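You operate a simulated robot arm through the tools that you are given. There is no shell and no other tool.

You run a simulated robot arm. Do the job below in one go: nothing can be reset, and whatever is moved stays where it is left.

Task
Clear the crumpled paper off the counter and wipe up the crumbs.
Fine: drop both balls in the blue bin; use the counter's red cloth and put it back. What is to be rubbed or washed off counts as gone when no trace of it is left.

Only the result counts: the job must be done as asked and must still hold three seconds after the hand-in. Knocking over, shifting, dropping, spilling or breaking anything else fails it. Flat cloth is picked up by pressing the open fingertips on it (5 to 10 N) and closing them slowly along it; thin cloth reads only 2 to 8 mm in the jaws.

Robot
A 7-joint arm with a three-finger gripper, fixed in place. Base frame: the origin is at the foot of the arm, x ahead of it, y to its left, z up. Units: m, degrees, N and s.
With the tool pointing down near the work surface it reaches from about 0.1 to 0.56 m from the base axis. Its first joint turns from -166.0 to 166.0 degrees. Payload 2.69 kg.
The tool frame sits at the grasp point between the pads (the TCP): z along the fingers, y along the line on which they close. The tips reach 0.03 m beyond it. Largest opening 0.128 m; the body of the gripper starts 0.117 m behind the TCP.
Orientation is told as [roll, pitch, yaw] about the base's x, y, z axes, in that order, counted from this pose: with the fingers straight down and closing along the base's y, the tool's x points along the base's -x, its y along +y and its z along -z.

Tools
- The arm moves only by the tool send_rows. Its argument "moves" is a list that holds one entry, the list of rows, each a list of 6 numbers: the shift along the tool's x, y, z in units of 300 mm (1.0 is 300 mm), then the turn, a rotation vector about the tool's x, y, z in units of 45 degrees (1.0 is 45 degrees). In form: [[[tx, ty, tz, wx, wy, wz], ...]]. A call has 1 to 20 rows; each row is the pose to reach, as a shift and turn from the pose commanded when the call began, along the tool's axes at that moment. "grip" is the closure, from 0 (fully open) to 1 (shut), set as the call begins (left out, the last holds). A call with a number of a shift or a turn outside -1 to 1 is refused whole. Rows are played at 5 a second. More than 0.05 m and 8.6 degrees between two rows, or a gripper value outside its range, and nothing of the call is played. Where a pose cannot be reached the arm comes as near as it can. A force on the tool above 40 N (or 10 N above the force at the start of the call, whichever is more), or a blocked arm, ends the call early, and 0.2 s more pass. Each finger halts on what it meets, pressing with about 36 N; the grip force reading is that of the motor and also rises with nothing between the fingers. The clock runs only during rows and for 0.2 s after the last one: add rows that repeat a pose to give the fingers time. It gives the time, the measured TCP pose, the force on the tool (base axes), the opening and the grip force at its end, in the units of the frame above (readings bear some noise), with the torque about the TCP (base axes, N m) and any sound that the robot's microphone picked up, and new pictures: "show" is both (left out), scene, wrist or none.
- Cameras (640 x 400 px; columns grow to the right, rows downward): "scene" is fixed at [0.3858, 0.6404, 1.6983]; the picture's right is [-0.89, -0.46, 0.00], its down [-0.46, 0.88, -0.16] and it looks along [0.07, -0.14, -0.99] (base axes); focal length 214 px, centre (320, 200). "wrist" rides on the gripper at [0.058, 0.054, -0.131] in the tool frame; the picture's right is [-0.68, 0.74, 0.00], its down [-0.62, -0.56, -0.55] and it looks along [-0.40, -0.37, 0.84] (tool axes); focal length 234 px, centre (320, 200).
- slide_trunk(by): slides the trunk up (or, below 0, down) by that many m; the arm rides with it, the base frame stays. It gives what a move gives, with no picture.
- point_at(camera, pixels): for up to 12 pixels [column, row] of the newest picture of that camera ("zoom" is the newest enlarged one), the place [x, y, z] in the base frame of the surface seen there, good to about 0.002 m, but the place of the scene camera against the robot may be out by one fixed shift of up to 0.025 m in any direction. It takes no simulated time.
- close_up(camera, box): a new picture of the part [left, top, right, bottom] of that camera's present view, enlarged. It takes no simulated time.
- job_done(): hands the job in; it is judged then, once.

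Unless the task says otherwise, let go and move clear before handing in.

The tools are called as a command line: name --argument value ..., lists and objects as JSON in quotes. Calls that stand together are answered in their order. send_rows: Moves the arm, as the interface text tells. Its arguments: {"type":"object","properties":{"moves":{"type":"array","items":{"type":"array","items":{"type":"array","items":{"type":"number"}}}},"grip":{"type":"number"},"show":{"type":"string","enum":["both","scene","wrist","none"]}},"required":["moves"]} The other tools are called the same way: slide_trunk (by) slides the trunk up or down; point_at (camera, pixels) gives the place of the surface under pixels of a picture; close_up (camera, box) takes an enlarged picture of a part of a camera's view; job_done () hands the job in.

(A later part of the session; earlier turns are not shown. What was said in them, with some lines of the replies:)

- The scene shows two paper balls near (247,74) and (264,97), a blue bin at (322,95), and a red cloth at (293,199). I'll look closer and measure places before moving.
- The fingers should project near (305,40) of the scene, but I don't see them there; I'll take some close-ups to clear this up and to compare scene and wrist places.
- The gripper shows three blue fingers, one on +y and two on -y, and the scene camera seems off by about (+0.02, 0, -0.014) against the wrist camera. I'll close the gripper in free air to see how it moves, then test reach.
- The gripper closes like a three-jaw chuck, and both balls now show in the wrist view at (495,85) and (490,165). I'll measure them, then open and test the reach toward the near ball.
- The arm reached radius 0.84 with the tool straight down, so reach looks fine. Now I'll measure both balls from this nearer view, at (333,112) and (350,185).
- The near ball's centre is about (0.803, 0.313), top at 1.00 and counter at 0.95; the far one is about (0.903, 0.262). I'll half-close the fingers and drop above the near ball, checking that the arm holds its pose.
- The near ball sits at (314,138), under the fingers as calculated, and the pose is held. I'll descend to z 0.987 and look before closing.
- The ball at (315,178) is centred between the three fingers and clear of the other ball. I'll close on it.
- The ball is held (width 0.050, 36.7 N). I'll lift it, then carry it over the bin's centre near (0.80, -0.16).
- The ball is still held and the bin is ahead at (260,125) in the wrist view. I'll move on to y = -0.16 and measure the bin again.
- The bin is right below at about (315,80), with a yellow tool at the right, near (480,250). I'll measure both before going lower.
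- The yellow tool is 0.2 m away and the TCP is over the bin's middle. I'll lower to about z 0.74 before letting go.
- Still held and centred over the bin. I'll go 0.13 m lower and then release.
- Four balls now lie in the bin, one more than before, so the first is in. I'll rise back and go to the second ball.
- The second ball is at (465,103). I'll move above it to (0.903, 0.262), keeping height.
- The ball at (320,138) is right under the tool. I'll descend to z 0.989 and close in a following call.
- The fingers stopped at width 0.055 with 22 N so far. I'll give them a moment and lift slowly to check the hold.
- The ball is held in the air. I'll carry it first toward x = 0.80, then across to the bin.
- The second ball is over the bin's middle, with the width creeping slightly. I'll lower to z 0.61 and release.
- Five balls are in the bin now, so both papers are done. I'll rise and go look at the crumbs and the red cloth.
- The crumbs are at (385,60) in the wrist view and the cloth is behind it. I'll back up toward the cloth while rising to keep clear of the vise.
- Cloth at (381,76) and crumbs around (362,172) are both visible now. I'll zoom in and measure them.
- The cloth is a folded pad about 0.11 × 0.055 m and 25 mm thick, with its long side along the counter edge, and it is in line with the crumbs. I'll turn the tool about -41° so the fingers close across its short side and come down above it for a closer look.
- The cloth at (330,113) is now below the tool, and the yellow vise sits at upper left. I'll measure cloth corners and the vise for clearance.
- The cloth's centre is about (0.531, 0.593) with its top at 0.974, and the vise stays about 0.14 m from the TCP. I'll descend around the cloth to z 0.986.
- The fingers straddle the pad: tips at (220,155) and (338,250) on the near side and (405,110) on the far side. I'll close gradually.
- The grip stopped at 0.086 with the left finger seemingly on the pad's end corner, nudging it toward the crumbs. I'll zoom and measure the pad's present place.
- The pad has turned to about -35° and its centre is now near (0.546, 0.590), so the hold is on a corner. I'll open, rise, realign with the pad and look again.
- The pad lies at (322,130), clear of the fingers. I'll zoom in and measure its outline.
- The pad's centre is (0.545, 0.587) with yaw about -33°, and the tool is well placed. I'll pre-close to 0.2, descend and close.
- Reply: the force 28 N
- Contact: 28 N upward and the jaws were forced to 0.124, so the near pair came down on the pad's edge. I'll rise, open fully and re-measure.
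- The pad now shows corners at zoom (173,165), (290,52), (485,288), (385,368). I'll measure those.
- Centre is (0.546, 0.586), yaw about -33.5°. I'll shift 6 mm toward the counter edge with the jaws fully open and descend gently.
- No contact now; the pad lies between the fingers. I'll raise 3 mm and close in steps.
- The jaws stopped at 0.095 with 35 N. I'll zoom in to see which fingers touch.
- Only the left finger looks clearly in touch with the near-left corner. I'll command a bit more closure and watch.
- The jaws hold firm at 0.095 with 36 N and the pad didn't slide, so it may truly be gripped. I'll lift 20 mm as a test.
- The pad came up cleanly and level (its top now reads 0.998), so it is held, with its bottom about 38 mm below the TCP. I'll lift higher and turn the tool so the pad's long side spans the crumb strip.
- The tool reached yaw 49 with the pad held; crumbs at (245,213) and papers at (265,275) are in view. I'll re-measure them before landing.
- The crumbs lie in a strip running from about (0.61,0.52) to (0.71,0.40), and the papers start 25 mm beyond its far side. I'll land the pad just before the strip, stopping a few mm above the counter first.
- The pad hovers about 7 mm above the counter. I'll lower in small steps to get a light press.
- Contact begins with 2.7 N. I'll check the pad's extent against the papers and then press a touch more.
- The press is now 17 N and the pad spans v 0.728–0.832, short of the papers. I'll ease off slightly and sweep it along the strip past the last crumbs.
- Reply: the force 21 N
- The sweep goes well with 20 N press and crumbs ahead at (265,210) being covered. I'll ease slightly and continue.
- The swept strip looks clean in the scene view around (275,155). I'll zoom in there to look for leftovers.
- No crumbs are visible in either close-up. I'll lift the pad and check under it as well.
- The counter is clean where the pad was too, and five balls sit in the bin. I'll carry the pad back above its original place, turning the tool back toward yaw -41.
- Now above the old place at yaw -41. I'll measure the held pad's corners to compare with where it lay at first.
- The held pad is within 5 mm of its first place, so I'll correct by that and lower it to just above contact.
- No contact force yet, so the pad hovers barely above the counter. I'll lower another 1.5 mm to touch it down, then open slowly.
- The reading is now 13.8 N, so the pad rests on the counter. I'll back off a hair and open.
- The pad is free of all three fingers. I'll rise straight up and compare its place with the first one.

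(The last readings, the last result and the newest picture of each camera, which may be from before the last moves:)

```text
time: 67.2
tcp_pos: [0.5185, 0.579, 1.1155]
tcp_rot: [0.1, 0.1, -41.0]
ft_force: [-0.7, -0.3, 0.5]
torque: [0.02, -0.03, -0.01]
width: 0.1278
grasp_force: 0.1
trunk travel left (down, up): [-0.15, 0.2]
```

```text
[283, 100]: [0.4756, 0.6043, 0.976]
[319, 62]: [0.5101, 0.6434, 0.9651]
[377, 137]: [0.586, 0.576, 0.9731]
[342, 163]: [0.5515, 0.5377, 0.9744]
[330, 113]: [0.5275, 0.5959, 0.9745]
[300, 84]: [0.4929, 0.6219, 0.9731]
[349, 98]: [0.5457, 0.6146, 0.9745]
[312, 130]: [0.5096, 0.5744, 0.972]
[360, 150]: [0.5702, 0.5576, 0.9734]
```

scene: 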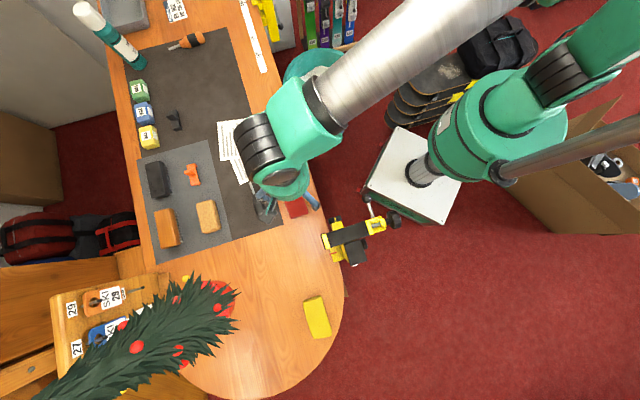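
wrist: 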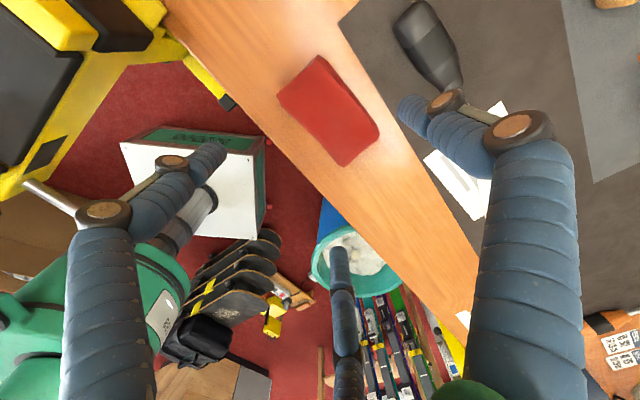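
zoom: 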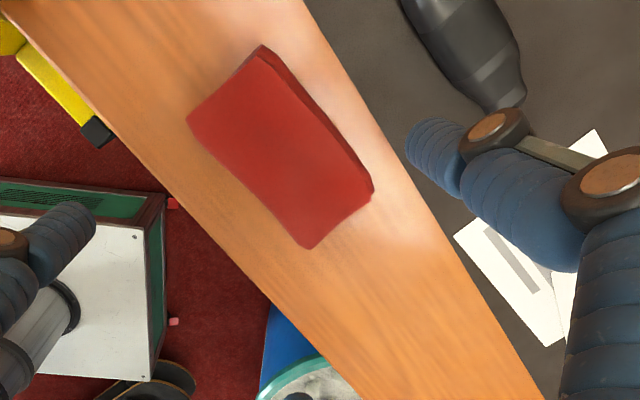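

The pad lies within 3 mm of where it was, and the strip shows no crumbs. I'll move the arm away for a clear look.

send_rows --moves '[[[0, 0, -0.1, 0, 0, 0], [0, 0, -0.2, 0, 0, 0], [-0.1, -0.06, -0.27, 0, 0, 0], [-0.2, -0.12, -0.27, 0, 0, 0], [-0.3, -0.18, -0.27, 0, 0, 0], [-0.4, -0.24, -0.27, 0, 0, 0], [-0.5, -0.3, -0.27, 0, 0, 0], [-0.6, -0.36, -0.27, 0, 0, 0], [-0.7, -0.42, -0.27, 0, 0, 0], [-0.8, -0.48, -0.27, 0, 0, 0], [-0.9, -0.54, -0.27, 0, 0, 0], [-1.0, -0.6, -0.27, 0, 0, 0], [-1.0, -0.6, -0.27, 0, 0, 0]]]'

close_up --camera "scene" --box '[220, 100, 340, 220]'

close_up --camera "scene" --box '[240, 40, 400, 140]'

```text
time: 70.0
tcp_pos: [0.6279, 0.2495, 1.1953]
tcp_rot: [-0.1, 0.0, -41.0]
ft_force: [0.5, -0.8, -0.2]
torque: [0.04, 0.0, 0.03]
width: 0.128
grasp_force: 0.0
trunk travel left (down, up): [-0.15, 0.2]
```

scene: 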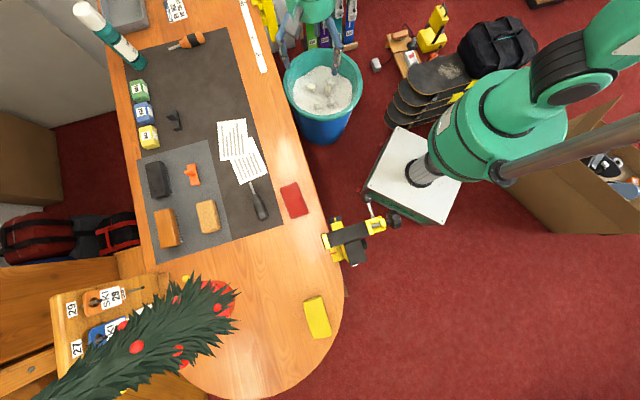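
wrist: 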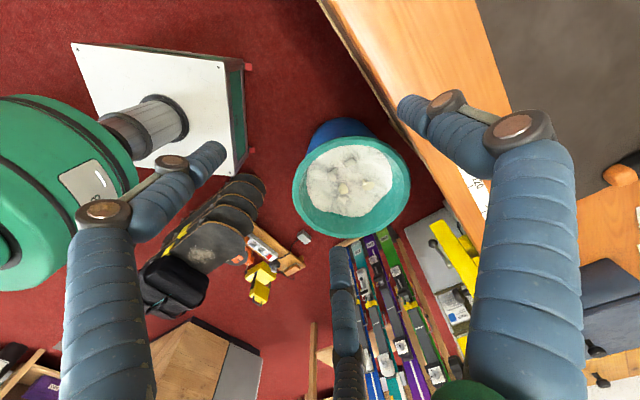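

```text
3.33 times, centred on (280, 160) of scene
```

zoom: 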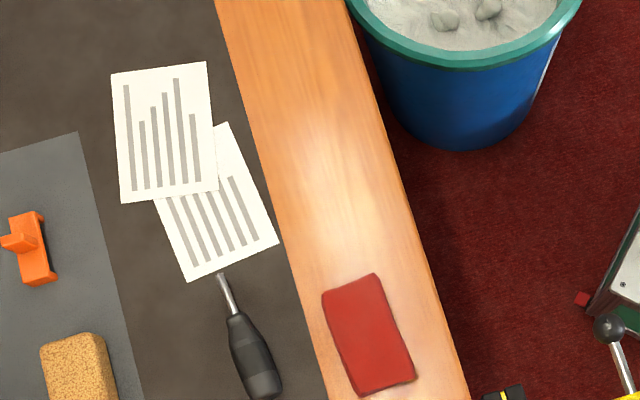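

```text
4.00 times, centred on (320, 90) of scene
```

zoom: 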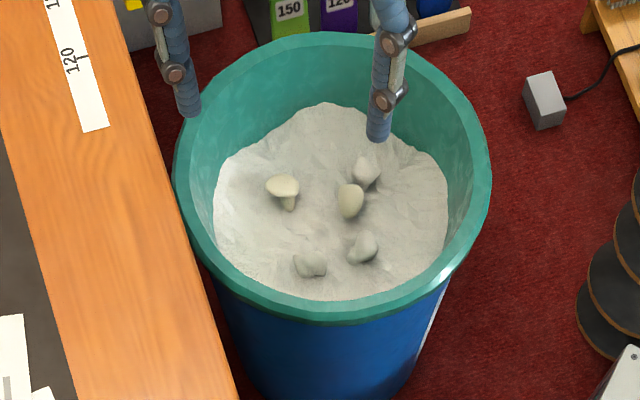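

Both balls are in the bin, the pad is back and the papers and screwdriver are unmoved. One last high zoom on the strip for faint traces.

close_up --camera "scene" --box '[260, 120, 310, 151]'

close_up --camera "scene" --box '[260, 148, 310, 180]'

```text
12.80 times, centred on (285, 136) of scene
```

zoom: 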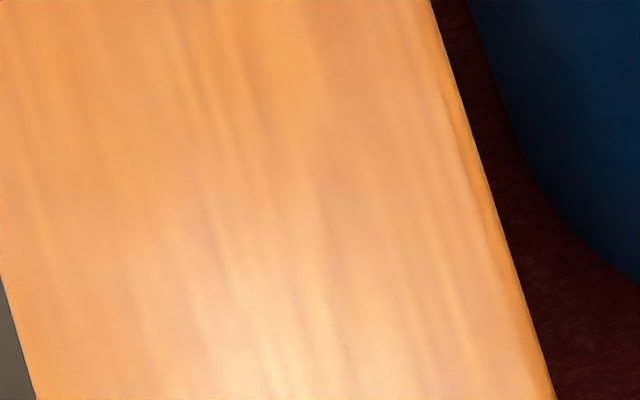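

```text
12.50 times, centred on (285, 164) of scene
```

zoom: 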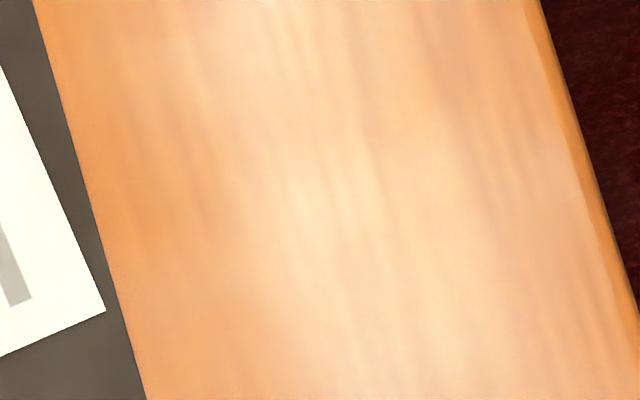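

The strip is spotless in both zooms, and the arm is clear of everything with an open gripper. I'm handing the job in.

job_done

```text
The job is handed in.
```

The counter is done and I've handed the job in; I haven't been told how it was judged.

- **Paper:** both crumpled balls are in the blue bin. It held three balls before and shows five now.
- **Crumbs:** one wipe with the red cloth took them all off. The last enlarged pictures of the strip show no trace.
- **Cloth:** it is back within about 3 mm of where it lay, at the same angle. My first try at gripping it nudged it slightly on the counter, and I corrected that when putting it back.
- **Everything else:** the papers, screwdriver, vise and other items look unmoved in the final pictures. While wiping, the cloth's far edge may have passed over the edge of the dark mat by a few millimetres.

The gripper is open and clear of the counter.
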